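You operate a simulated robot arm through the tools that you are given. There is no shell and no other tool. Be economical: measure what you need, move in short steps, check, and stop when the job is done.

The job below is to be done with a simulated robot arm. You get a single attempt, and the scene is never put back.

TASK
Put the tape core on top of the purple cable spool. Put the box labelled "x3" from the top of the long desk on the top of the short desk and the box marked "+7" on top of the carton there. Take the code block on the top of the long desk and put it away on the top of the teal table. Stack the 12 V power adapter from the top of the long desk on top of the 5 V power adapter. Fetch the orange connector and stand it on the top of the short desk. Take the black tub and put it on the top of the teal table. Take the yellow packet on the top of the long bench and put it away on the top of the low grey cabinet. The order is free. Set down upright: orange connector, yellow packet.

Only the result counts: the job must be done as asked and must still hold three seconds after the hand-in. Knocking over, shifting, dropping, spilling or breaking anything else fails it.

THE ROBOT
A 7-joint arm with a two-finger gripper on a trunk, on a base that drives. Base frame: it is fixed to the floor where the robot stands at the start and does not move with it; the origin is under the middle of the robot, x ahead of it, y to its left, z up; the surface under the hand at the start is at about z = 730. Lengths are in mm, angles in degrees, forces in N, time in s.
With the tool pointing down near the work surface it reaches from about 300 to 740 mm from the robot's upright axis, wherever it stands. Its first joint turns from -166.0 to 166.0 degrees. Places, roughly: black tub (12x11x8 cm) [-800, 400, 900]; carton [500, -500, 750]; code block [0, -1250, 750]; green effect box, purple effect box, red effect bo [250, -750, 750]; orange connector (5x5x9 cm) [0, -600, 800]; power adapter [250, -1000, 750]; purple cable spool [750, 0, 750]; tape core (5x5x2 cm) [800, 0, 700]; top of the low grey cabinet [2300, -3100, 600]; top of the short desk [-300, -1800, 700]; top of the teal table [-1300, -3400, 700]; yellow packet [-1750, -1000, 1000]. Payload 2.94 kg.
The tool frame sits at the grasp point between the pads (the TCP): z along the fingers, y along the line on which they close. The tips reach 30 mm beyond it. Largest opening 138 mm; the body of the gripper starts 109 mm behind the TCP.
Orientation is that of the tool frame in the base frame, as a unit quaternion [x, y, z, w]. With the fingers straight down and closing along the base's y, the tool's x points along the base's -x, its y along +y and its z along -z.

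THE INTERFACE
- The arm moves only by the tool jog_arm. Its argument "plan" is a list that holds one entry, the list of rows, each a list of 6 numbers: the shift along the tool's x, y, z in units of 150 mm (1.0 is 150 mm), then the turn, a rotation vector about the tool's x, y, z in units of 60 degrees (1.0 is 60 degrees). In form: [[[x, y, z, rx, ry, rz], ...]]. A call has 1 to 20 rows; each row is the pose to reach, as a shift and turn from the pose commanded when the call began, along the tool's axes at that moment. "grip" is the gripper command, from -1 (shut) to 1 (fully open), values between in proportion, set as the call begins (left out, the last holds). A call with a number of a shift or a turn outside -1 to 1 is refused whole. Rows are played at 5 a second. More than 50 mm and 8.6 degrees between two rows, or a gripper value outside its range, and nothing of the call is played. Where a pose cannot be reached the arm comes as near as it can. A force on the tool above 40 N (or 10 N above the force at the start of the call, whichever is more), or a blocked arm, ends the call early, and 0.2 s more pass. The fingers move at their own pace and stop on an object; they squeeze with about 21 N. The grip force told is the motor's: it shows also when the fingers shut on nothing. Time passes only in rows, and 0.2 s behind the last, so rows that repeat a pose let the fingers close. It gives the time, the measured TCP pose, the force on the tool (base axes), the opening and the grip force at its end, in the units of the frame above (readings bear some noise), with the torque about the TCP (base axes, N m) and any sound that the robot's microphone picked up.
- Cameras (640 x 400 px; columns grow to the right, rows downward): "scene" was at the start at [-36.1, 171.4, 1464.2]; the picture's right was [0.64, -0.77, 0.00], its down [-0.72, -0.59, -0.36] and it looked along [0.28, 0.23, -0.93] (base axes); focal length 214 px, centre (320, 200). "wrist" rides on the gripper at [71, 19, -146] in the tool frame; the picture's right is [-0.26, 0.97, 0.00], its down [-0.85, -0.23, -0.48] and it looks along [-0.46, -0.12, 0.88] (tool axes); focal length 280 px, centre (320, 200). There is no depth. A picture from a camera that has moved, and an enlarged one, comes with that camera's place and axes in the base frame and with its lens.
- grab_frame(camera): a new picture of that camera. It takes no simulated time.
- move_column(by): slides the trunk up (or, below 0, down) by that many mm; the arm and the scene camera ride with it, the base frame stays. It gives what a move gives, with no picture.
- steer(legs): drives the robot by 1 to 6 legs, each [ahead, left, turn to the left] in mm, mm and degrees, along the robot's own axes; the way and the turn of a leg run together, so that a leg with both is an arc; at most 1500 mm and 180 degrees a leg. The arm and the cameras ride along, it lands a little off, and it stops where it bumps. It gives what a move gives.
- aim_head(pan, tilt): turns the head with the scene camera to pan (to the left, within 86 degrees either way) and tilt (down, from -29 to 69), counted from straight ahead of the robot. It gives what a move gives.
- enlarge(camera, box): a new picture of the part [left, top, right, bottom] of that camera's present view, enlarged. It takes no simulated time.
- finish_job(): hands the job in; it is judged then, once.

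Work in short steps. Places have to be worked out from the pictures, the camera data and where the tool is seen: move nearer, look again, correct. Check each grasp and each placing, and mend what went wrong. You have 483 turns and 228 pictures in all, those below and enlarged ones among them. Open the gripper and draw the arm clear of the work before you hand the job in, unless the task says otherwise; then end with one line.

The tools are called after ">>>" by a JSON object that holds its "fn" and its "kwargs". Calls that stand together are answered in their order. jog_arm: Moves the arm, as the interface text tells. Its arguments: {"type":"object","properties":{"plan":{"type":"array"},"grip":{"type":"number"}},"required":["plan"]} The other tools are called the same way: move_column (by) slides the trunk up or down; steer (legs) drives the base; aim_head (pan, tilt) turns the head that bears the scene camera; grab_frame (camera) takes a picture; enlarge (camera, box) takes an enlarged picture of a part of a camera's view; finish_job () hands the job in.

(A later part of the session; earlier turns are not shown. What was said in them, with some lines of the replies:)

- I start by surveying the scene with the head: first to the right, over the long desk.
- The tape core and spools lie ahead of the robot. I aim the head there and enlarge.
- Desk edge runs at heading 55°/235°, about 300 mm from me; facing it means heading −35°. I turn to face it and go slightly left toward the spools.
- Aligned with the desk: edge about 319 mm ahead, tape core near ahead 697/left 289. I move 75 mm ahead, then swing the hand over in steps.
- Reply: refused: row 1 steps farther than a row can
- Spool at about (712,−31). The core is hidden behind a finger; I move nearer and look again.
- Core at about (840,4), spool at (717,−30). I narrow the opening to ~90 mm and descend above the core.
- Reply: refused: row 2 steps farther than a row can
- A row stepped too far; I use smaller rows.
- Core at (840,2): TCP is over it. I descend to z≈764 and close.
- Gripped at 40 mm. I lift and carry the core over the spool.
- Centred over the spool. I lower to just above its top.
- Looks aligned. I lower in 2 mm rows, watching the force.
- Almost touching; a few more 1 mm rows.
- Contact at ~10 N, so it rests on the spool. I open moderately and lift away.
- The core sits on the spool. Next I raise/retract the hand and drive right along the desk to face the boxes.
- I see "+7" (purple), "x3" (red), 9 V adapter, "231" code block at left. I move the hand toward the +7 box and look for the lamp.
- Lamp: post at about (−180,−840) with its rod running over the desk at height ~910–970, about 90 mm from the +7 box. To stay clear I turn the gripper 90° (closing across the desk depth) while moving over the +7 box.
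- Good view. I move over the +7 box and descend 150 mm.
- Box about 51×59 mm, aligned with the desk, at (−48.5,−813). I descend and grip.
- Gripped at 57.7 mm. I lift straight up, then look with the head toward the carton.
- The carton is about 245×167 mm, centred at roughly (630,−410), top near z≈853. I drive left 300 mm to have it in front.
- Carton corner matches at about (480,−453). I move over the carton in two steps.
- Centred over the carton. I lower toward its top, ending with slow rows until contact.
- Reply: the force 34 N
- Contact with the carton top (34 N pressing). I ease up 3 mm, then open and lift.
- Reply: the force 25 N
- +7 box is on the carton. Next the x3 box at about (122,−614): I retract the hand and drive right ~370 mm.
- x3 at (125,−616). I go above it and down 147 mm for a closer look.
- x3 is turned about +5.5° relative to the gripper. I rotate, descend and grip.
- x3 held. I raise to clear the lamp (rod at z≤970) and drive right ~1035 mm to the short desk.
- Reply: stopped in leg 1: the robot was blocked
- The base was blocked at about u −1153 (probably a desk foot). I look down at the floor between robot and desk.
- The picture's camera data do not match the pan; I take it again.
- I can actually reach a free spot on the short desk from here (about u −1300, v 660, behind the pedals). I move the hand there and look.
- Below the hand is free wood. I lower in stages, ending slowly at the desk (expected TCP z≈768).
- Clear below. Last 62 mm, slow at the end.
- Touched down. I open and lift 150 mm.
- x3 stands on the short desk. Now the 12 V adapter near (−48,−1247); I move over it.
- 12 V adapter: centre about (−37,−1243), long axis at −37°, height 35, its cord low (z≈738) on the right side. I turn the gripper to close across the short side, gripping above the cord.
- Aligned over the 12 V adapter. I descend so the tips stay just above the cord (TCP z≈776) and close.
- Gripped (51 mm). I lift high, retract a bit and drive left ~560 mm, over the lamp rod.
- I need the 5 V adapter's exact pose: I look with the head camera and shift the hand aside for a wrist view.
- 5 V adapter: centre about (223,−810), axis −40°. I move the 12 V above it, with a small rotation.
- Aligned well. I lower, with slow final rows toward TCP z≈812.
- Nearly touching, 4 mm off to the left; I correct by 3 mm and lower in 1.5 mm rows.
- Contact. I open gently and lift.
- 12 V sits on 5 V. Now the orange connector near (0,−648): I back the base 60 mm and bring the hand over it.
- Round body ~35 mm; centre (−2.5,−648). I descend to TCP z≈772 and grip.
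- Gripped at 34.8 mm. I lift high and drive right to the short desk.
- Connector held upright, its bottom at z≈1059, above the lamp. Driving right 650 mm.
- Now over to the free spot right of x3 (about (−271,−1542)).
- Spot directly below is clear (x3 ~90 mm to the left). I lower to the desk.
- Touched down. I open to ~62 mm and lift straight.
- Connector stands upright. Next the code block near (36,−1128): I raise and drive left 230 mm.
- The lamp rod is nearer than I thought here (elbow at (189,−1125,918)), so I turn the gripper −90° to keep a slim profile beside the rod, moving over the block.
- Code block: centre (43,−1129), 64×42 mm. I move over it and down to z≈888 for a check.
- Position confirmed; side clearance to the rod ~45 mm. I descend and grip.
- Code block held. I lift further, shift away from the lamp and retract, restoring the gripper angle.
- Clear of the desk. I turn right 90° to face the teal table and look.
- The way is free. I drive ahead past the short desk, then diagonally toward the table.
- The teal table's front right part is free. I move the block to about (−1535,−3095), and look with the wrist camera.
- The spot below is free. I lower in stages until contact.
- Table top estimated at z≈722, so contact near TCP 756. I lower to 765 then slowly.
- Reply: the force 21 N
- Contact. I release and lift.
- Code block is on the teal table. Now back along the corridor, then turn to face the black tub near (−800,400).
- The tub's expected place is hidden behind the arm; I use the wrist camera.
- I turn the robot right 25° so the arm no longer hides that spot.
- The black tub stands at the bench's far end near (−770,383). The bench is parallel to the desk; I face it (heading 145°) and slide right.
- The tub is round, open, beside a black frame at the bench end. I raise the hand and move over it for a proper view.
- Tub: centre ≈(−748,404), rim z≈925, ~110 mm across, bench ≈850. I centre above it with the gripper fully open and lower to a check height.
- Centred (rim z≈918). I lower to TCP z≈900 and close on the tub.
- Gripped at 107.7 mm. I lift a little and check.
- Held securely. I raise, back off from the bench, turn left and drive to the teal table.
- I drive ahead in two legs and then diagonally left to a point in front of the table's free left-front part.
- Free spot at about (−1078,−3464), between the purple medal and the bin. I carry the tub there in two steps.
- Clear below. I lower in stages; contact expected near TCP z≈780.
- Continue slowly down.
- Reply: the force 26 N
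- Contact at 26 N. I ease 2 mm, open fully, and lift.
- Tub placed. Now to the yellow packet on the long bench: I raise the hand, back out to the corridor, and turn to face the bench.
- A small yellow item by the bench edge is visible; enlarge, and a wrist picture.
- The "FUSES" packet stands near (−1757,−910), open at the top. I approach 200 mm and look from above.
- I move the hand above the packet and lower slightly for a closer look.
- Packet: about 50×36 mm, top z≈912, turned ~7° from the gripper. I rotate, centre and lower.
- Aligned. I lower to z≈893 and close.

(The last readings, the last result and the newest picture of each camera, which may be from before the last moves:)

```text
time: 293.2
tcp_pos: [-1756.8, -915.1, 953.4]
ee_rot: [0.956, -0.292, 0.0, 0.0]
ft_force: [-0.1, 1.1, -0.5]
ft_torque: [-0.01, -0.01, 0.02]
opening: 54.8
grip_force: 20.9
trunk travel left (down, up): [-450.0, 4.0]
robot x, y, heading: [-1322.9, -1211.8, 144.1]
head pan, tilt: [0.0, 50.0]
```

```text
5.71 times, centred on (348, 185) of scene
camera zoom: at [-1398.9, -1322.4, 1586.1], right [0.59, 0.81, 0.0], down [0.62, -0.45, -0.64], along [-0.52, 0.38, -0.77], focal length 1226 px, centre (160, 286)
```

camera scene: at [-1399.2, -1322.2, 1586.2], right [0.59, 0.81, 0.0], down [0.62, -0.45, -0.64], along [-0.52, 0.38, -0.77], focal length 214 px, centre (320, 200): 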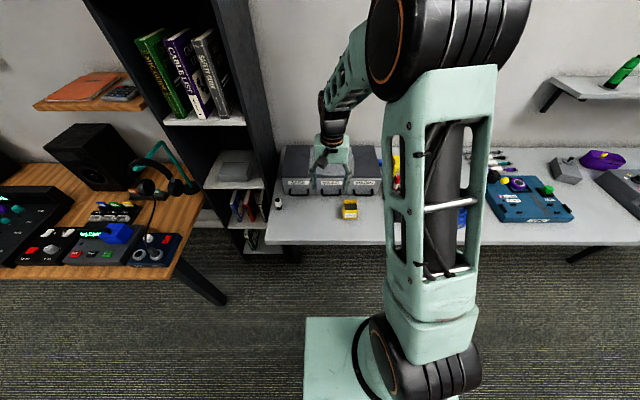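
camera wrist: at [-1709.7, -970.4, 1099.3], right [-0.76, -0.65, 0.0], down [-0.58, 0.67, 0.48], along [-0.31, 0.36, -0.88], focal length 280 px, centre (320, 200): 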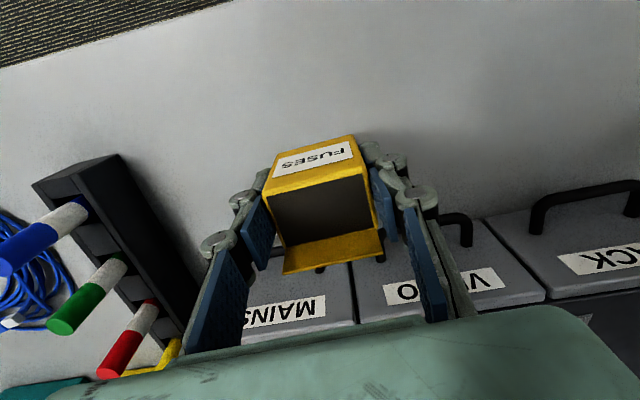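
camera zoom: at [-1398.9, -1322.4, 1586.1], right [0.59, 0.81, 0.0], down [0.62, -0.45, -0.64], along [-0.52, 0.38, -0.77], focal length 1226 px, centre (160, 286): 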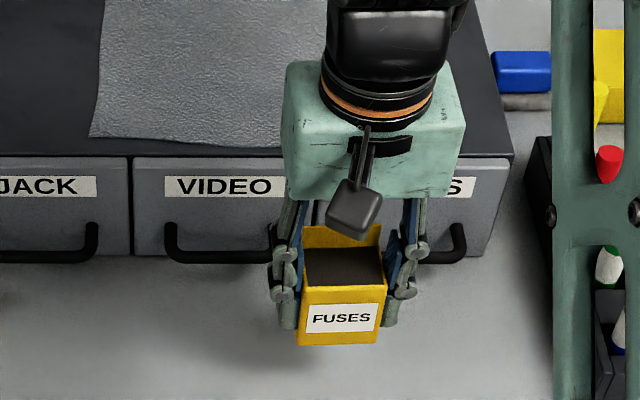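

Packet held upright. I lift, back away from the bench, turn left and drive down the corridor, then look toward the cabinet.

>>> {"fn": "jog_arm", "kwargs": {"plan": [[[0, 0, -0.3, 0, 0, 0], [0.2, 0, -0.5, 0, 0, 0], [0.45, 0, -0.7, 0, 0, 0], [0.7, 0, -0.8, 0, 0, 0]]]}}

>>> {"fn": "steer", "kwargs": {"legs": [[-200, 0, 0], [0, 0, 91], [850, 0, 0], [0, 0, 89]]}}

>>> {"fn": "aim_head", "kwargs": {"pan": 10, "tilt": 20}}

>>> {"fn": "grab_frame", "kwargs": {"camera": "scene"}}

```text
time: 294.2
tcp_pos: [-1668.1, -975.0, 1073.5]
ee_rot: [0.956, -0.293, 0.0, 0.001]
ft_force: [0.5, 0.4, -0.5]
ft_torque: [0.03, 0.05, -0.04]
opening: 54.5
grip_force: 21.2
trunk travel left (down, up): [-450.0, 4.0]
robot x, y, heading: [-1321.2, -1213.3, 144.3]
head pan, tilt: [0.0, 50.0]
```

```text
time: 307.5
tcp_pos: [-1322.0, -2259.2, 1073.1]
ee_rot: [0.306, 0.952, 0.0, 0.0]
ft_force: [0.2, 0.0, -0.5]
ft_torque: [0.03, 0.01, 0.0]
opening: 54.7
grip_force: 21.6
trunk travel left (down, up): [-450.0, 4.0]
robot x, y, heading: [-1660.6, -2012.4, -37.3]
head pan, tilt: [0.0, 50.0]
```

```text
time: 308.4
tcp_pos: [-1321.3, -2259.2, 1072.3]
ee_rot: [0.306, 0.952, 0.0, 0.001]
ft_force: [-0.4, -0.5, -0.4]
ft_torque: [0.02, -0.02, -0.02]
opening: 54.6
grip_force: 21.3
trunk travel left (down, up): [-450.0, 4.0]
robot x, y, heading: [-1660.1, -2009.5, -37.3]
head pan, tilt: [10.0, 20.0]
```

```text
106 pictures are left
camera scene: at [-1559.5, -1897.0, 1631.6], right [-0.46, -0.89, 0.0], down [-0.3, 0.16, -0.94], along [0.83, -0.43, -0.34], focal length 214 px, centre (320, 200)
```

scene: 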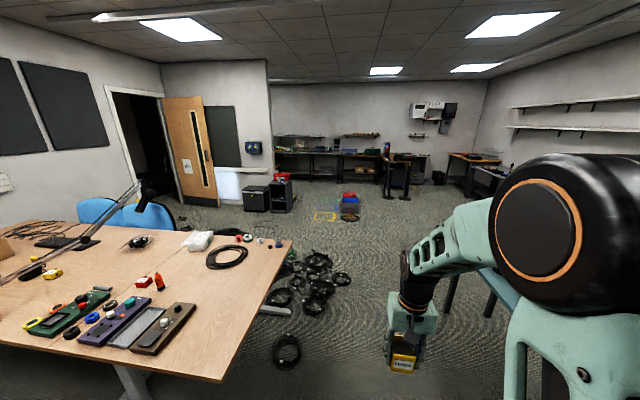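

Cable coils lie on the floor near the short desk's end; I must pass well around them. I enlarge toward the cabinet.

>>> {"fn": "enlarge", "kwargs": {"camera": "scene", "box": [220, 140, 420, 265]}}

>>> {"fn": "enlarge", "kwargs": {"camera": "scene", "box": [220, 225, 412, 345]}}

```text
3.20 times, centred on (320, 202) of scene
camera zoom: at [-1559.5, -1897.0, 1631.6], right [-0.46, -0.89, 0.0], down [-0.3, 0.16, -0.94], along [0.83, -0.43, -0.34], focal length 686 px, centre (320, 192)
```

zoom: 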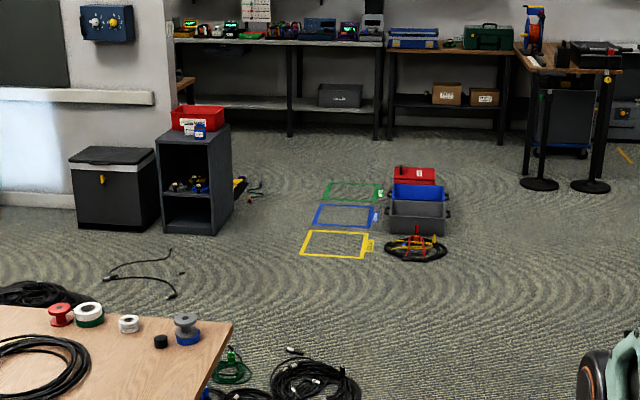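

```text
3.33 times, centred on (316, 285) of scene
camera zoom: at [-1559.5, -1897.0, 1631.6], right [-0.46, -0.89, 0.0], down [-0.3, 0.16, -0.94], along [0.83, -0.43, -0.34], focal length 715 px, centre (333, -83)
```

zoom: 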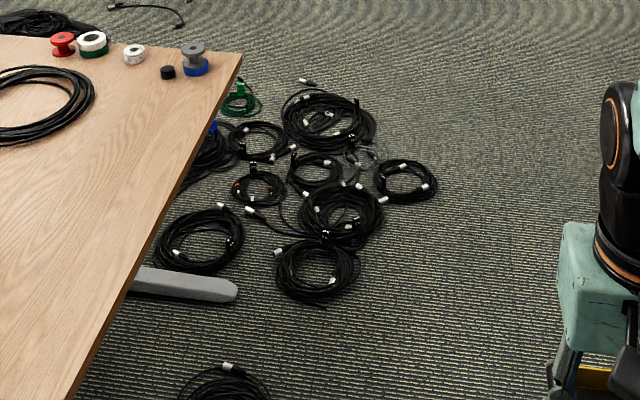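

The target cabinet is the grey open shelf; there are cables on the floor in front of it and coils by the desk. I shift right to u≈−2920 and drive ahead between teal table and coils, checking midway.

>>> {"fn": "steer", "kwargs": {"legs": [[0, 0, 2], [0, -320, 0], [1100, 0, 0]]}}

>>> {"fn": "aim_head", "kwargs": {"pan": 20, "tilt": 30}}

>>> {"fn": "grab_frame", "kwargs": {"camera": "scene"}}

```text
time: 317.4
tcp_pos: [-616.8, -3151.9, 1072.5]
ee_rot: [0.293, 0.956, 0.0, 0.0]
ft_force: [-1.1, -0.7, 0.9]
ft_torque: [0.03, 0.0, 0.02]
opening: 54.7
grip_force: 20.6
trunk travel left (down, up): [-450.0, 4.0]
robot x, y, heading: [-962.2, -2916.1, -36.1]
head pan, tilt: [10.0, 20.0]
```

```text
time: 318.1
tcp_pos: [-615.6, -3153.5, 1073.7]
ee_rot: [0.293, 0.956, 0.0, 0.001]
ft_force: [-0.2, 0.3, -0.3]
ft_torque: [0.01, 0.0, -0.01]
opening: 54.5
grip_force: 21.0
trunk travel left (down, up): [-450.0, 4.0]
robot x, y, heading: [-964.6, -2909.9, -35.8]
head pan, tilt: [20.0, 30.0]
```

```text
103 pictures are left
camera scene: at [-859.9, -2781.0, 1615.7], right [-0.28, -0.96, 0.0], down [-0.48, 0.14, -0.87], along [0.83, -0.24, -0.5], focal length 214 px, centre (320, 200)
```

scene: 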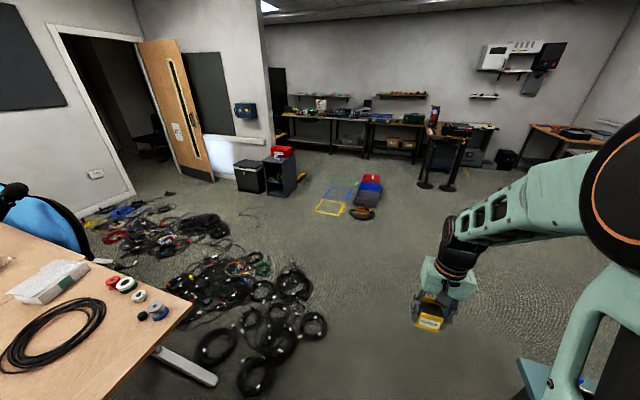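

Passage is clear with margin. I drive ahead 1500 mm and look again.

>>> {"fn": "steer", "kwargs": {"legs": [[1500, 0, 0.5]]}}

>>> {"fn": "aim_head", "kwargs": {"pan": 35, "tilt": 35}}

>>> {"fn": "grab_frame", "kwargs": {"camera": "scene"}}

```text
time: 325.4
tcp_pos: [591.2, -4003.4, 1073.8]
ee_rot: [0.284, 0.959, 0.0, 0.0]
ft_force: [-0.1, 0.3, -0.5]
ft_torque: [0.0, 0.01, 0.01]
opening: 54.7
grip_force: 20.9
trunk travel left (down, up): [-450.0, 4.0]
robot x, y, heading: [240.1, -3769.1, -34.7]
head pan, tilt: [20.0, 30.0]
```

```text
time: 326.2
tcp_pos: [589.1, -4002.7, 1072.7]
ee_rot: [0.285, 0.958, 0.0, -0.001]
ft_force: [0.7, -1.0, -0.9]
ft_torque: [0.0, 0.0, 0.0]
opening: 54.4
grip_force: 20.9
trunk travel left (down, up): [-450.0, 4.0]
robot x, y, heading: [241.0, -3771.1, -35.0]
head pan, tilt: [35.0, 35.0]
```

```text
102 pictures are left
camera scene: at [340.2, -3612.7, 1607.9], right [0.0, -1.0, 0.0], down [-0.57, 0.0, -0.82], along [0.82, 0.0, -0.57], focal length 214 px, centre (320, 200)
```

scene: 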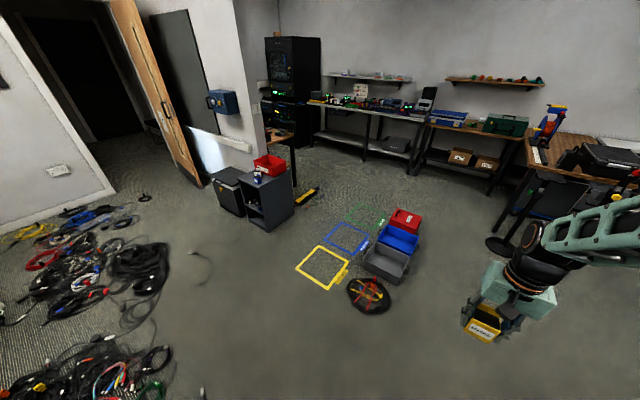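

>>> {"fn": "enlarge", "kwargs": {"camera": "scene", "box": [180, 140, 340, 240]}}

>>> {"fn": "enlarge", "kwargs": {"camera": "scene", "box": [100, 200, 436, 400]}}

```text
4.00 times, centred on (260, 190) of scene
camera zoom: at [340.2, -3612.7, 1607.9], right [0.0, -1.0, 0.0], down [-0.57, 0.0, -0.82], along [0.82, 0.0, -0.57], focal length 858 px, centre (560, 240)
```

zoom: 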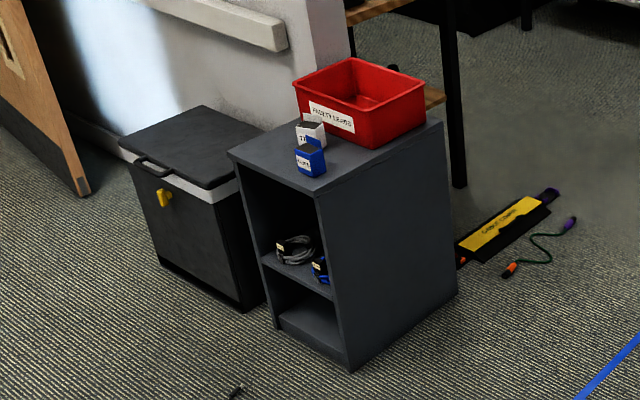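

```text
1.90 times, centred on (268, 300) of scene
camera zoom: at [340.2, -3612.7, 1607.9], right [0.0, -1.0, 0.0], down [-0.57, 0.0, -0.82], along [0.82, 0.0, -0.57], focal length 408 px, centre (419, 10)
```

zoom: 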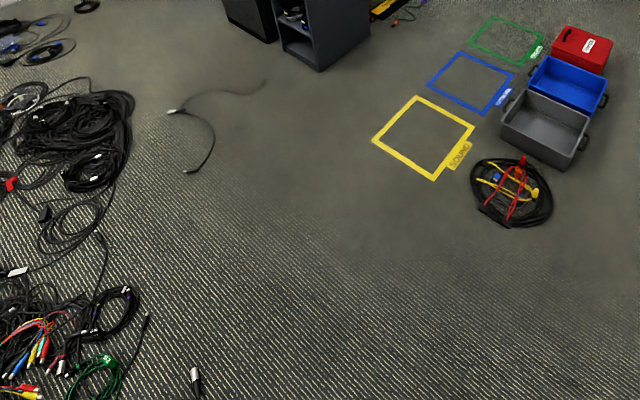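

I mapped it: cabinet top z≈558, free spot front-left (u≈−1095, v≈3465); floor cables lie right in front, so I'll stand at the cabinet's right-front (u≈−1640, v≈3060). First half of the drive, then check.

>>> {"fn": "steer", "kwargs": {"legs": [[500, 850, 0]]}}

>>> {"fn": "grab_frame", "kwargs": {"camera": "scene"}}

```text
time: 334.0
tcp_pos: [1476.1, -3591.9, 1073.3]
ee_rot: [0.281, 0.96, 0.0, 0.0]
ft_force: [0.2, 0.0, -0.7]
ft_torque: [0.02, 0.02, -0.03]
opening: 54.7
grip_force: 21.0
trunk travel left (down, up): [-450.0, 4.0]
robot x, y, heading: [1122.3, -3363.2, -34.7]
head pan, tilt: [35.0, 35.0]
```

```text
99 pictures are left
camera scene: at [1223.8, -3203.4, 1607.8], right [0.01, -1.0, 0.0], down [-0.57, 0.0, -0.82], along [0.82, 0.01, -0.57], focal length 214 px, centre (320, 200)
```

scene: 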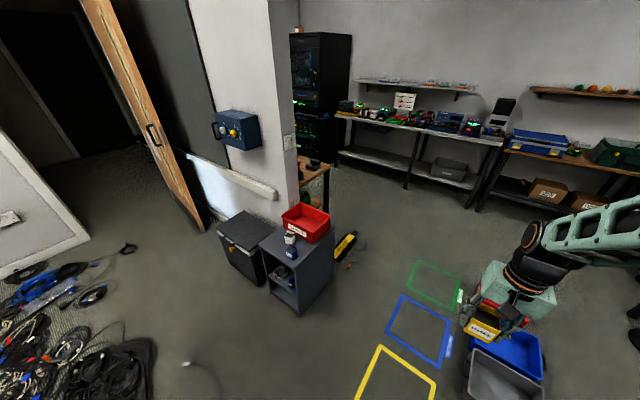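

On track (u −2096, v 2860). Second half of the drive, then a close look at the cabinet top.

>>> {"fn": "steer", "kwargs": {"legs": [[200, 450, 0]]}}

>>> {"fn": "aim_head", "kwargs": {"pan": 45, "tilt": 50}}

>>> {"fn": "grab_frame", "kwargs": {"camera": "scene"}}

```text
time: 338.5
tcp_pos: [1900.2, -3325.5, 1072.9]
ee_rot: [0.279, 0.96, 0.0, 0.0]
ft_force: [0.1, 0.3, 0.3]
ft_torque: [-0.02, -0.02, -0.03]
opening: 54.5
grip_force: 21.0
trunk travel left (down, up): [-450.0, 4.0]
robot x, y, heading: [1543.5, -3097.3, -34.2]
head pan, tilt: [35.0, 35.0]
```

```text
time: 339.3
tcp_pos: [1899.8, -3325.8, 1072.4]
ee_rot: [0.279, 0.96, 0.001, -0.001]
ft_force: [-0.7, 0.3, 0.2]
ft_torque: [0.03, -0.02, -0.01]
opening: 54.9
grip_force: 20.8
trunk travel left (down, up): [-450.0, 4.0]
robot x, y, heading: [1546.8, -3095.1, -34.4]
head pan, tilt: [45.0, 50.0]
```

```text
98 pictures are left
camera scene: at [1632.7, -2925.7, 1586.2], right [0.19, -0.98, 0.0], down [-0.75, -0.14, -0.64], along [0.63, 0.12, -0.77], focal length 214 px, centre (320, 200)
```

scene: 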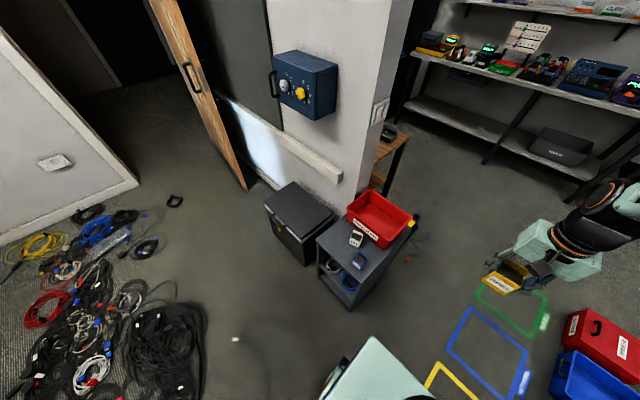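

>>> {"fn": "enlarge", "kwargs": {"camera": "scene", "box": [296, 170, 440, 320]}}

```text
2.67 times, centred on (368, 245) of scene
camera zoom: at [1632.7, -2925.7, 1586.2], right [0.19, -0.98, 0.0], down [-0.75, -0.14, -0.64], along [0.63, 0.12, -0.77], focal length 572 px, centre (192, 80)
```

zoom: 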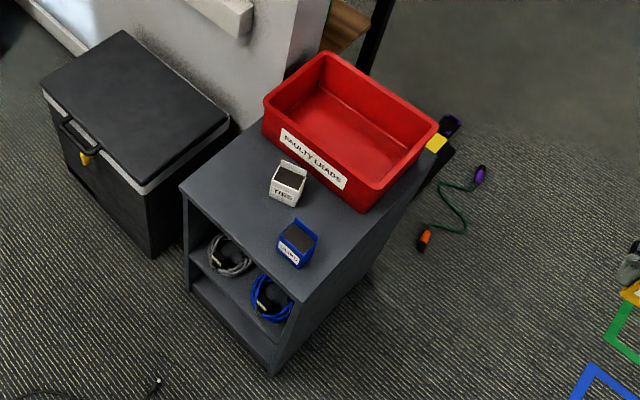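

Free area front-left of the cabinet top confirmed: target ≈(2208,−2894), top z≈552. I lower the trunk 250 mm, then carry the packet over in steps.

>>> {"fn": "move_column", "kwargs": {"by": -250}}

>>> {"fn": "jog_arm", "kwargs": {"plan": [[[-0.02, 0.3, 0, 0, 0, 0], [-0.04, 0.6, 0, 0, 0, 0], [-0.05, 0.88, 0, 0, 0, 0]]]}}

>>> {"fn": "jog_arm", "kwargs": {"plan": [[[-0.02, 0.3, 0, 0, 0, 0], [-0.04, 0.6, 0, 0, 0, 0], [-0.05, 0.88, 0, 0, 0, 0]]]}}

>>> {"fn": "grab_frame", "kwargs": {"camera": "scene"}}

>>> {"fn": "grab_frame", "kwargs": {"camera": "wrist"}}

```text
time: 341.9
tcp_pos: [1898.7, -3325.7, 823.1]
ee_rot: [0.279, 0.96, 0.0, -0.001]
ft_force: [0.5, 0.1, -0.3]
ft_torque: [-0.04, 0.0, -0.02]
opening: 54.8
grip_force: 21.4
trunk travel left (down, up): [-200.0, 254.0]
robot x, y, heading: [1549.0, -3096.5, -34.2]
head pan, tilt: [45.0, 50.0]
```

```text
time: 342.6
tcp_pos: [1975.9, -3217.5, 823.8]
ee_rot: [0.279, 0.96, 0.0, 0.001]
ft_force: [0.9, 0.7, 0.5]
ft_torque: [0.01, 0.02, -0.01]
opening: 54.8
grip_force: 21.3
trunk travel left (down, up): [-200.0, 254.0]
robot x, y, heading: [1547.9, -3099.0, -34.0]
head pan, tilt: [45.0, 50.0]
```

```text
time: 343.4
tcp_pos: [2053.4, -3110.8, 821.1]
ee_rot: [0.28, 0.96, 0.0, -0.001]
ft_force: [0.0, 0.2, 0.2]
ft_torque: [0.0, -0.01, 0.01]
opening: 54.5
grip_force: 21.2
trunk travel left (down, up): [-200.0, 254.0]
robot x, y, heading: [1544.5, -3095.8, -34.3]
head pan, tilt: [45.0, 50.0]
```

```text
96 pictures are left
camera scene: at [1632.7, -2925.7, 1336.1], right [0.19, -0.98, 0.0], down [-0.75, -0.14, -0.64], along [0.63, 0.12, -0.77], focal length 214 px, centre (320, 200)
```

scene: 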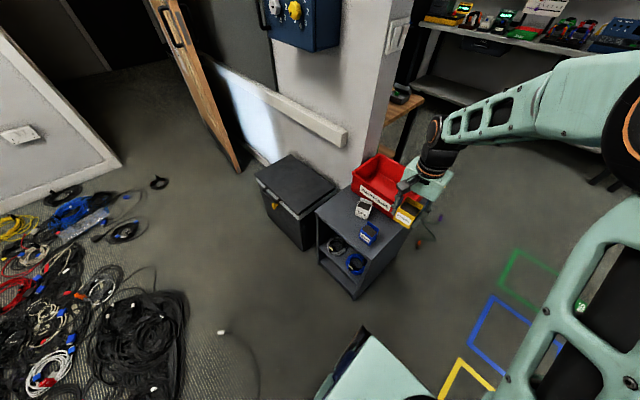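

```text
95 pictures are left
camera wrist: at [2004.2, -3055.9, 967.2], right [0.74, 0.67, 0.0], down [0.59, -0.65, 0.48], along [0.32, -0.35, -0.88], focal length 280 px, centre (320, 200)
```

wrist: 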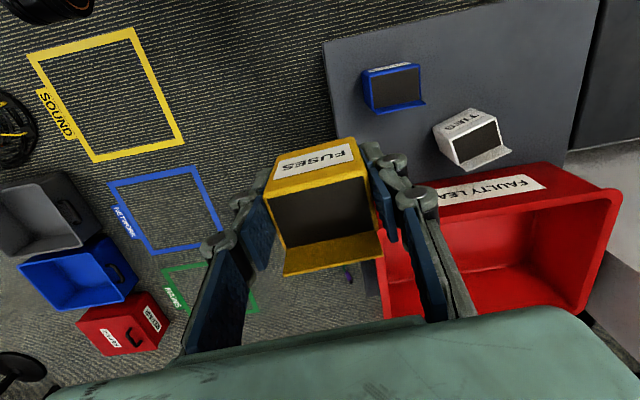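

The wrist view confirms the free area right of the white box in the picture. I continue to (2200,−2890).

>>> {"fn": "jog_arm", "kwargs": {"plan": [[[0, 0.3, 0, 0, 0, 0], [-0.01, 0.6, 0, 0, 0, 0], [-0.016, 0.88, 0, 0, 0, 0]]]}}

>>> {"fn": "jog_arm", "kwargs": {"plan": [[[0, 0.3, 0, 0, 0, 0], [-0.01, 0.6, 0, 0, 0, 0], [-0.016, 0.88, 0, 0, 0, 0]]]}}

>>> {"fn": "grab_frame", "kwargs": {"camera": "wrist"}}

>>> {"fn": "enlarge", "kwargs": {"camera": "scene", "box": [270, 120, 430, 270]}}

```text
time: 344.2
tcp_pos: [2124.8, -3003.6, 821.9]
ee_rot: [0.279, 0.96, -0.001, -0.001]
ft_force: [0.2, -0.6, 0.1]
ft_torque: [-0.01, 0.01, 0.03]
opening: 54.8
grip_force: 20.7
trunk travel left (down, up): [-200.0, 254.0]
robot x, y, heading: [1547.6, -3098.2, -34.1]
head pan, tilt: [45.0, 50.0]
```

```text
time: 345.1
tcp_pos: [2197.9, -2892.2, 823.5]
ee_rot: [0.279, 0.96, 0.001, 0.0]
ft_force: [0.7, -0.6, -0.5]
ft_torque: [0.01, -0.04, 0.01]
opening: 54.5
grip_force: 21.0
trunk travel left (down, up): [-200.0, 254.0]
robot x, y, heading: [1547.5, -3094.4, -34.0]
head pan, tilt: [45.0, 50.0]
```

```text
94 pictures are left
camera wrist: at [2147.5, -2837.6, 968.1], right [0.74, 0.67, 0.0], down [0.59, -0.65, 0.48], along [0.32, -0.35, -0.88], focal length 280 px, centre (320, 200)
```

wrist: 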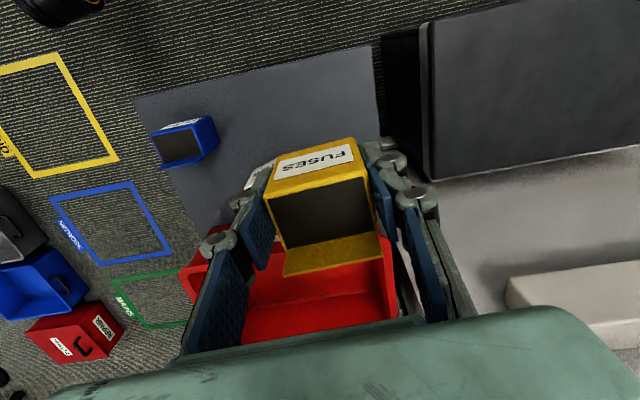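

```text
2.67 times, centred on (350, 195) of scene
camera zoom: at [1632.8, -2925.6, 1336.1], right [0.19, -0.98, 0.0], down [-0.75, -0.14, -0.64], along [0.63, 0.12, -0.77], focal length 572 px, centre (240, 213)
```

zoom: 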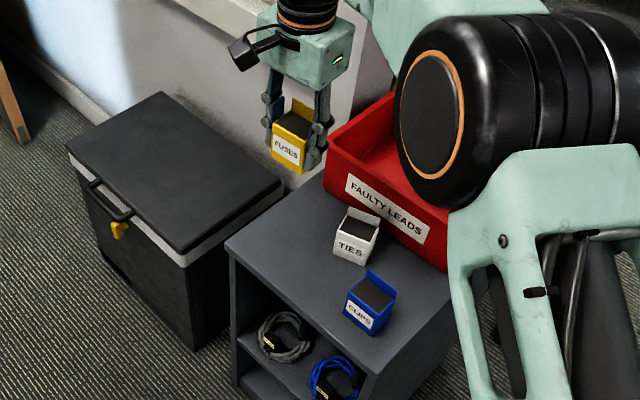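

Directly above the free spot. I lower in stages; contact expected near TCP z≈595.

>>> {"fn": "jog_arm", "kwargs": {"plan": [[[0, 0, 0.3, 0, 0, 0], [0, 0, 0.6, 0, 0, 0], [0, 0, 0.9, 0, 0, 0], [0, 0, 1, 0, 0, 0]]]}}

>>> {"fn": "grab_frame", "kwargs": {"camera": "wrist"}}

>>> {"fn": "enlarge", "kwargs": {"camera": "scene", "box": [290, 140, 418, 240]}}

```text
time: 346.1
tcp_pos: [2199.0, -2891.1, 673.5]
ee_rot: [0.279, 0.96, 0.0, 0.0]
ft_force: [0.6, 0.2, -1.6]
ft_torque: [-0.01, 0.0, 0.01]
opening: 54.6
grip_force: 21.1
trunk travel left (down, up): [-200.0, 254.0]
robot x, y, heading: [1550.3, -3098.0, -34.4]
head pan, tilt: [45.0, 50.0]
```

```text
92 pictures are left
camera wrist: at [2149.1, -2836.9, 818.1], right [0.74, 0.67, 0.0], down [0.59, -0.65, 0.48], along [0.32, -0.35, -0.88], focal length 280 px, centre (320, 200)
```

wrist: 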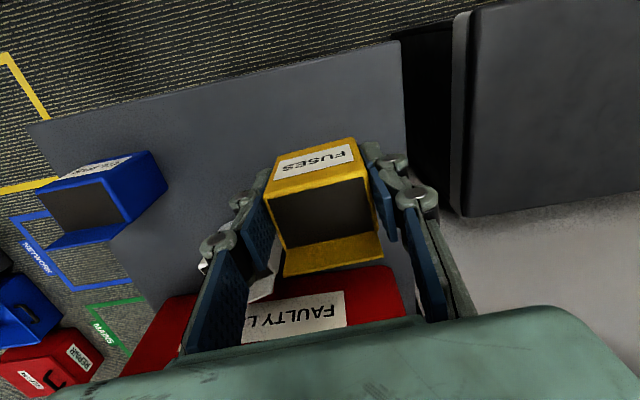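

```text
4.00 times, centred on (354, 190) of scene
camera zoom: at [1632.8, -2925.6, 1336.1], right [0.19, -0.98, 0.0], down [-0.75, -0.14, -0.64], along [0.63, 0.12, -0.77], focal length 858 px, centre (184, 240)
```

zoom: 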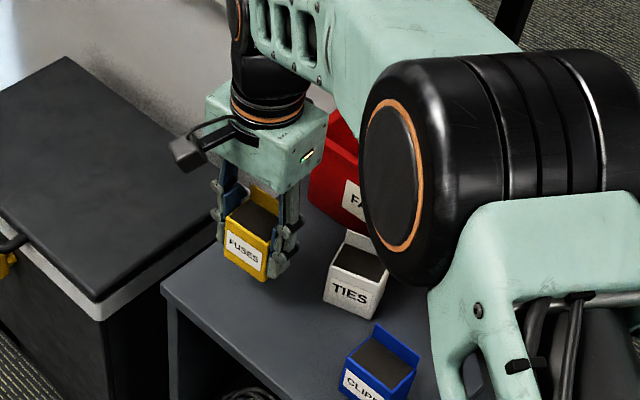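

Clear. Lowering the rest, slowly at the end.

>>> {"fn": "jog_arm", "kwargs": {"plan": [[[0, 0, 0.2, 0, 0, 0], [0, 0, 0.33, 0, 0, 0], [0, 0, 0.4, 0, 0, 0], [0, 0, 0.41, 0, 0, 0]]]}}

>>> {"fn": "jog_arm", "kwargs": {"plan": [[[0, 0, 0.013, 0, 0, 0], [0, 0, 0.026, 0, 0, 0], [0, 0, 0.04, 0, 0, 0], [0, 0, 0.05, 0, 0, 0]]]}}

>>> {"fn": "jog_arm", "kwargs": {"plan": [[[0, 0, 0.013, 0, 0, 0], [0, 0, 0.026, 0, 0, 0], [0, 0, 0.04, 0, 0, 0], [0, 0, 0.05, 0, 0, 0]]]}}

```text
time: 347.1
tcp_pos: [2200.0, -2891.6, 615.2]
ee_rot: [0.279, 0.96, 0.002, 0.003]
ft_force: [0.8, -2.0, 21.9]
ft_torque: [-0.1, -0.06, -0.01]
opening: 54.8
grip_force: 20.9
trunk travel left (down, up): [-200.0, 254.0]
robot x, y, heading: [1548.8, -3098.9, -34.3]
head pan, tilt: [45.0, 50.0]
```

```text
time: 348.1
tcp_pos: [2198.7, -2891.8, 608.6]
ee_rot: [0.279, 0.96, 0.001, 0.002]
ft_force: [-2.9, -3.7, 33.6]
ft_torque: [-0.54, 0.54, 0.01]
opening: 54.4
grip_force: 21.1
trunk travel left (down, up): [-200.0, 254.0]
robot x, y, heading: [1543.1, -3100.0, -34.0]
head pan, tilt: [45.0, 50.0]
```

```text
time: 348.6
tcp_pos: [2199.5, -2890.2, 609.4]
ee_rot: [0.279, 0.96, 0.001, 0.002]
ft_force: [-9.5, -2.8, 20.6]
ft_torque: [-0.43, 0.62, -0.13]
opening: 54.7
grip_force: 20.9
trunk travel left (down, up): [-200.0, 254.0]
robot x, y, heading: [1542.3, -3096.9, -34.3]
head pan, tilt: [45.0, 50.0]
stopped in row 2: the force on the tool passed its limit at 45 N (the readings are from after the stop); the commanded pose is now the measured one
```

Contact came earlier than expected (packet slid a few mm up in the grip). I check before releasing.

>>> {"fn": "enlarge", "kwargs": {"camera": "scene", "box": [306, 170, 386, 230]}}

>>> {"fn": "grab_frame", "kwargs": {"camera": "wrist"}}

```text
6.67 times, centred on (346, 200) of scene
camera zoom: at [1629.4, -2926.7, 1336.2], right [0.19, -0.98, 0.0], down [-0.75, -0.14, -0.65], along [0.63, 0.12, -0.76], focal length 1430 px, centre (147, 200)
```

zoom: 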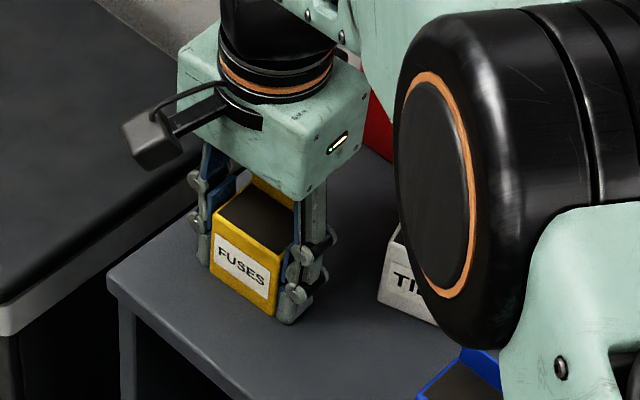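

```text
89 pictures are left
camera wrist: at [2148.8, -2836.5, 754.5], right [0.74, 0.67, 0.0], down [0.59, -0.65, 0.48], along [0.33, -0.35, -0.88], focal length 280 px, centre (320, 200)
```

wrist: 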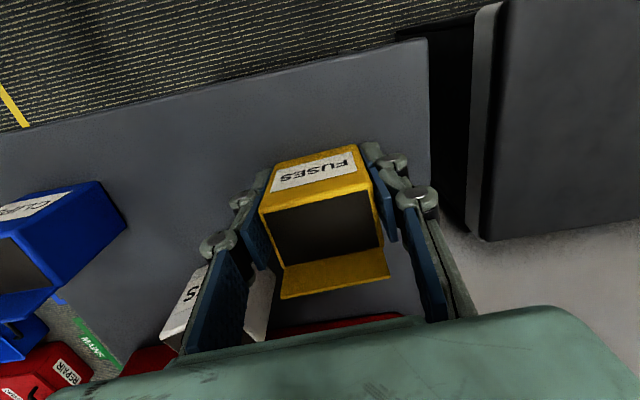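

Packet stands flat on the cabinet. I ease up 2 mm, open, and lift straight.

>>> {"fn": "jog_arm", "kwargs": {"plan": [[[0, 0, -0.007, 0, 0, 0], [0, 0, -0.013, 0, 0, 0], [0, 0, -0.013, 0, 0, 0]]]}}

>>> {"fn": "jog_arm", "kwargs": {"plan": [[[0, 0, 0, 0, 0, 0], [0, 0, 0, 0, 0, 0], [0, 0, 0, 0, 0, 0]]], "grip": 0.1}}

>>> {"fn": "grab_frame", "kwargs": {"camera": "wrist"}}

```text
time: 349.4
tcp_pos: [2199.0, -2890.3, 610.3]
ee_rot: [0.279, 0.96, 0.001, 0.003]
ft_force: [-4.3, -0.9, 18.0]
ft_torque: [-0.34, 0.51, -0.08]
opening: 54.6
grip_force: 21.1
trunk travel left (down, up): [-200.0, 254.0]
robot x, y, heading: [1547.1, -3097.1, -34.3]
head pan, tilt: [45.0, 50.0]
```

```text
time: 350.1
tcp_pos: [2198.5, -2890.5, 607.1]
ee_rot: [0.279, 0.96, 0.001, 0.001]
ft_force: [-0.6, -0.2, 2.0]
ft_torque: [0.04, 0.06, 0.0]
opening: 76.4
grip_force: 0.0
trunk travel left (down, up): [-200.0, 254.0]
robot x, y, heading: [1546.4, -3096.6, -34.0]
head pan, tilt: [45.0, 50.0]
```

```text
88 pictures are left
camera wrist: at [2149.1, -2836.5, 752.1], right [0.74, 0.67, 0.0], down [0.59, -0.65, 0.48], along [0.32, -0.35, -0.88], focal length 280 px, centre (320, 200)
```

wrist: 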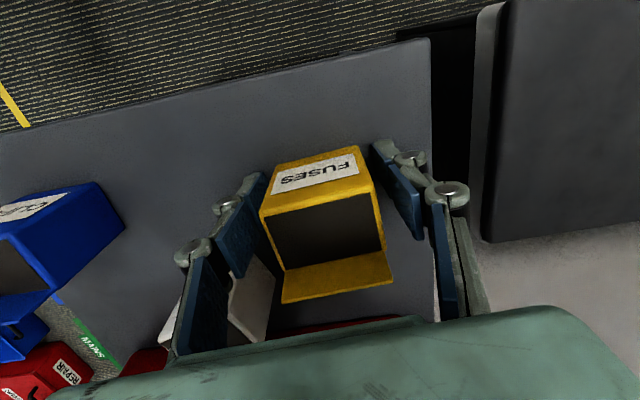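

Released; the packet stands. I lift straight up and check the neighbours.

>>> {"fn": "jog_arm", "kwargs": {"plan": [[[0, 0, -0.15, 0, 0, 0], [0, 0, -0.4, 0, 0, 0], [0, 0, -0.7, 0, 0, 0], [0, 0, -1, 0, 0, 0]]]}}

>>> {"fn": "jog_arm", "kwargs": {"plan": [[[0, 0, -0.3, 0, 0, 0], [0, 0, -0.6, 0, 0, 0], [0, -0.1, -0.85, 0, 0, 0], [0, -0.3, -1, 0, 0, 0]]]}}

>>> {"fn": "grab_frame", "kwargs": {"camera": "wrist"}}

>>> {"fn": "enlarge", "kwargs": {"camera": "scene", "box": [290, 140, 418, 240]}}

```text
time: 351.1
tcp_pos: [2197.6, -2888.9, 757.8]
ee_rot: [0.279, 0.96, 0.001, 0.001]
ft_force: [0.7, -0.5, 0.4]
ft_torque: [0.01, 0.02, -0.02]
opening: 76.0
grip_force: 0.1
trunk travel left (down, up): [-200.0, 254.0]
robot x, y, heading: [1545.7, -3098.5, -34.1]
head pan, tilt: [45.0, 50.0]
```

```text
time: 352.1
tcp_pos: [2175.4, -2929.1, 910.9]
ee_rot: [0.278, 0.961, 0.001, 0.001]
ft_force: [-0.6, 0.1, 0.0]
ft_torque: [0.01, 0.01, -0.01]
opening: 76.0
grip_force: 0.0
trunk travel left (down, up): [-200.0, 254.0]
robot x, y, heading: [1544.7, -3097.6, -34.5]
head pan, tilt: [45.0, 50.0]
```

```text
87 pictures are left
camera wrist: at [2125.2, -2874.5, 1056.3], right [0.74, 0.68, 0.0], down [0.59, -0.65, 0.48], along [0.32, -0.35, -0.88], focal length 280 px, centre (320, 200)
```

wrist: 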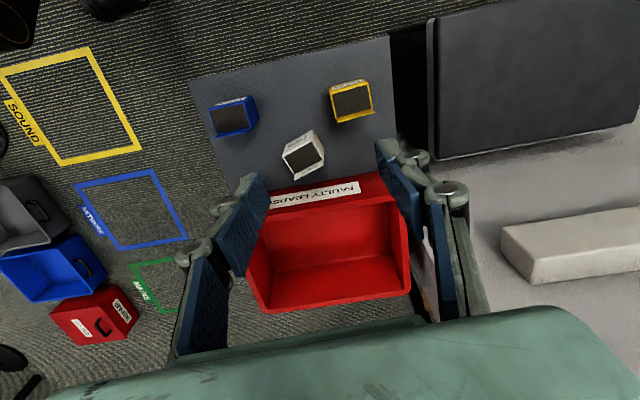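

```text
4.00 times, centred on (354, 190) of scene
camera zoom: at [1632.4, -2925.6, 1336.1], right [0.19, -0.98, 0.0], down [-0.75, -0.14, -0.64], along [0.63, 0.12, -0.77], focal length 858 px, centre (184, 240)
```

zoom: 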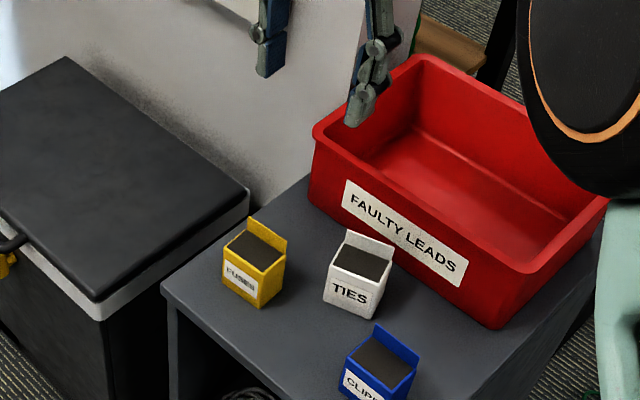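

The packet stands upright beside the undisturbed neighbours; all placings were checked. I draw the arm clear and hand in.

>>> {"fn": "jog_arm", "kwargs": {"plan": [[[0, -0.3, 0, 0, 0, 0], [0, -0.6, 0, 0, 0, 0], [0, -0.9, 0, 0, 0, 0], [0, -1, 0, 0, 0, 0]]], "grip": 1}}

>>> {"fn": "jog_arm", "kwargs": {"plan": [[[0, -0.3, 0, 0, 0, 0], [0, -0.6, 0, 0, 0, 0], [0, -0.9, 0, 0, 0, 0], [0, -1, 0, 0, 0, 0]]]}}

>>> {"fn": "jog_arm", "kwargs": {"plan": [[[0, -0.3, 0, 0, 0, 0], [0, -0.6, 0, 0, 0, 0], [0, -0.9, 0, 0, 0, 0], [0, -1, 0, 0, 0, 0]]]}}

>>> {"fn": "grab_frame", "kwargs": {"camera": "scene"}}

```text
time: 353.1
tcp_pos: [2094.1, -3057.7, 908.1]
ee_rot: [0.28, 0.96, 0.0, 0.002]
ft_force: [0.2, 0.9, 0.6]
ft_torque: [0.01, -0.03, -0.01]
opening: 138.1
grip_force: 0.1
trunk travel left (down, up): [-200.0, 254.0]
robot x, y, heading: [1547.2, -3096.6, -34.2]
head pan, tilt: [45.0, 50.0]
```

```text
time: 354.1
tcp_pos: [2013.1, -3180.6, 907.3]
ee_rot: [0.279, 0.96, 0.0, 0.002]
ft_force: [0.3, -1.0, 0.0]
ft_torque: [0.02, 0.03, -0.01]
opening: 138.0
grip_force: 0.0
trunk travel left (down, up): [-200.0, 254.0]
robot x, y, heading: [1548.0, -3099.7, -34.3]
head pan, tilt: [45.0, 50.0]
```

```text
time: 355.1
tcp_pos: [1932.9, -3307.6, 904.0]
ee_rot: [0.279, 0.96, 0.001, 0.001]
ft_force: [0.8, 0.4, -0.1]
ft_torque: [0.01, 0.0, -0.02]
opening: 138.1
grip_force: 0.0
trunk travel left (down, up): [-200.0, 254.0]
robot x, y, heading: [1549.7, -3097.6, -34.3]
head pan, tilt: [45.0, 50.0]
```

```text
85 pictures are left
camera scene: at [1632.5, -2925.7, 1336.1], right [0.19, -0.98, 0.0], down [-0.75, -0.14, -0.64], along [0.63, 0.12, -0.77], focal length 214 px, centre (320, 200)
```

scene: 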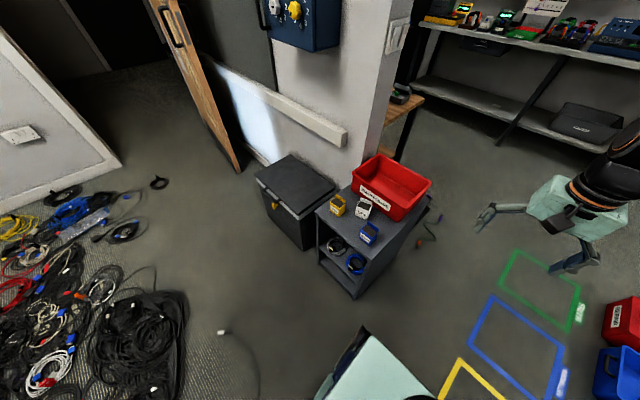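

Everything is in place and the arm is clear, so I hand in the job.

>>> {"fn": "finish_job", "kwargs": {}}

```text
The job is handed in.
```

I did all eight moves, checked each one in the camera views after letting go, and handed the job in with the gripper open and the arm clear. I took "the carton there" to mean the carton on the long desk, since I saw none on the short desk.
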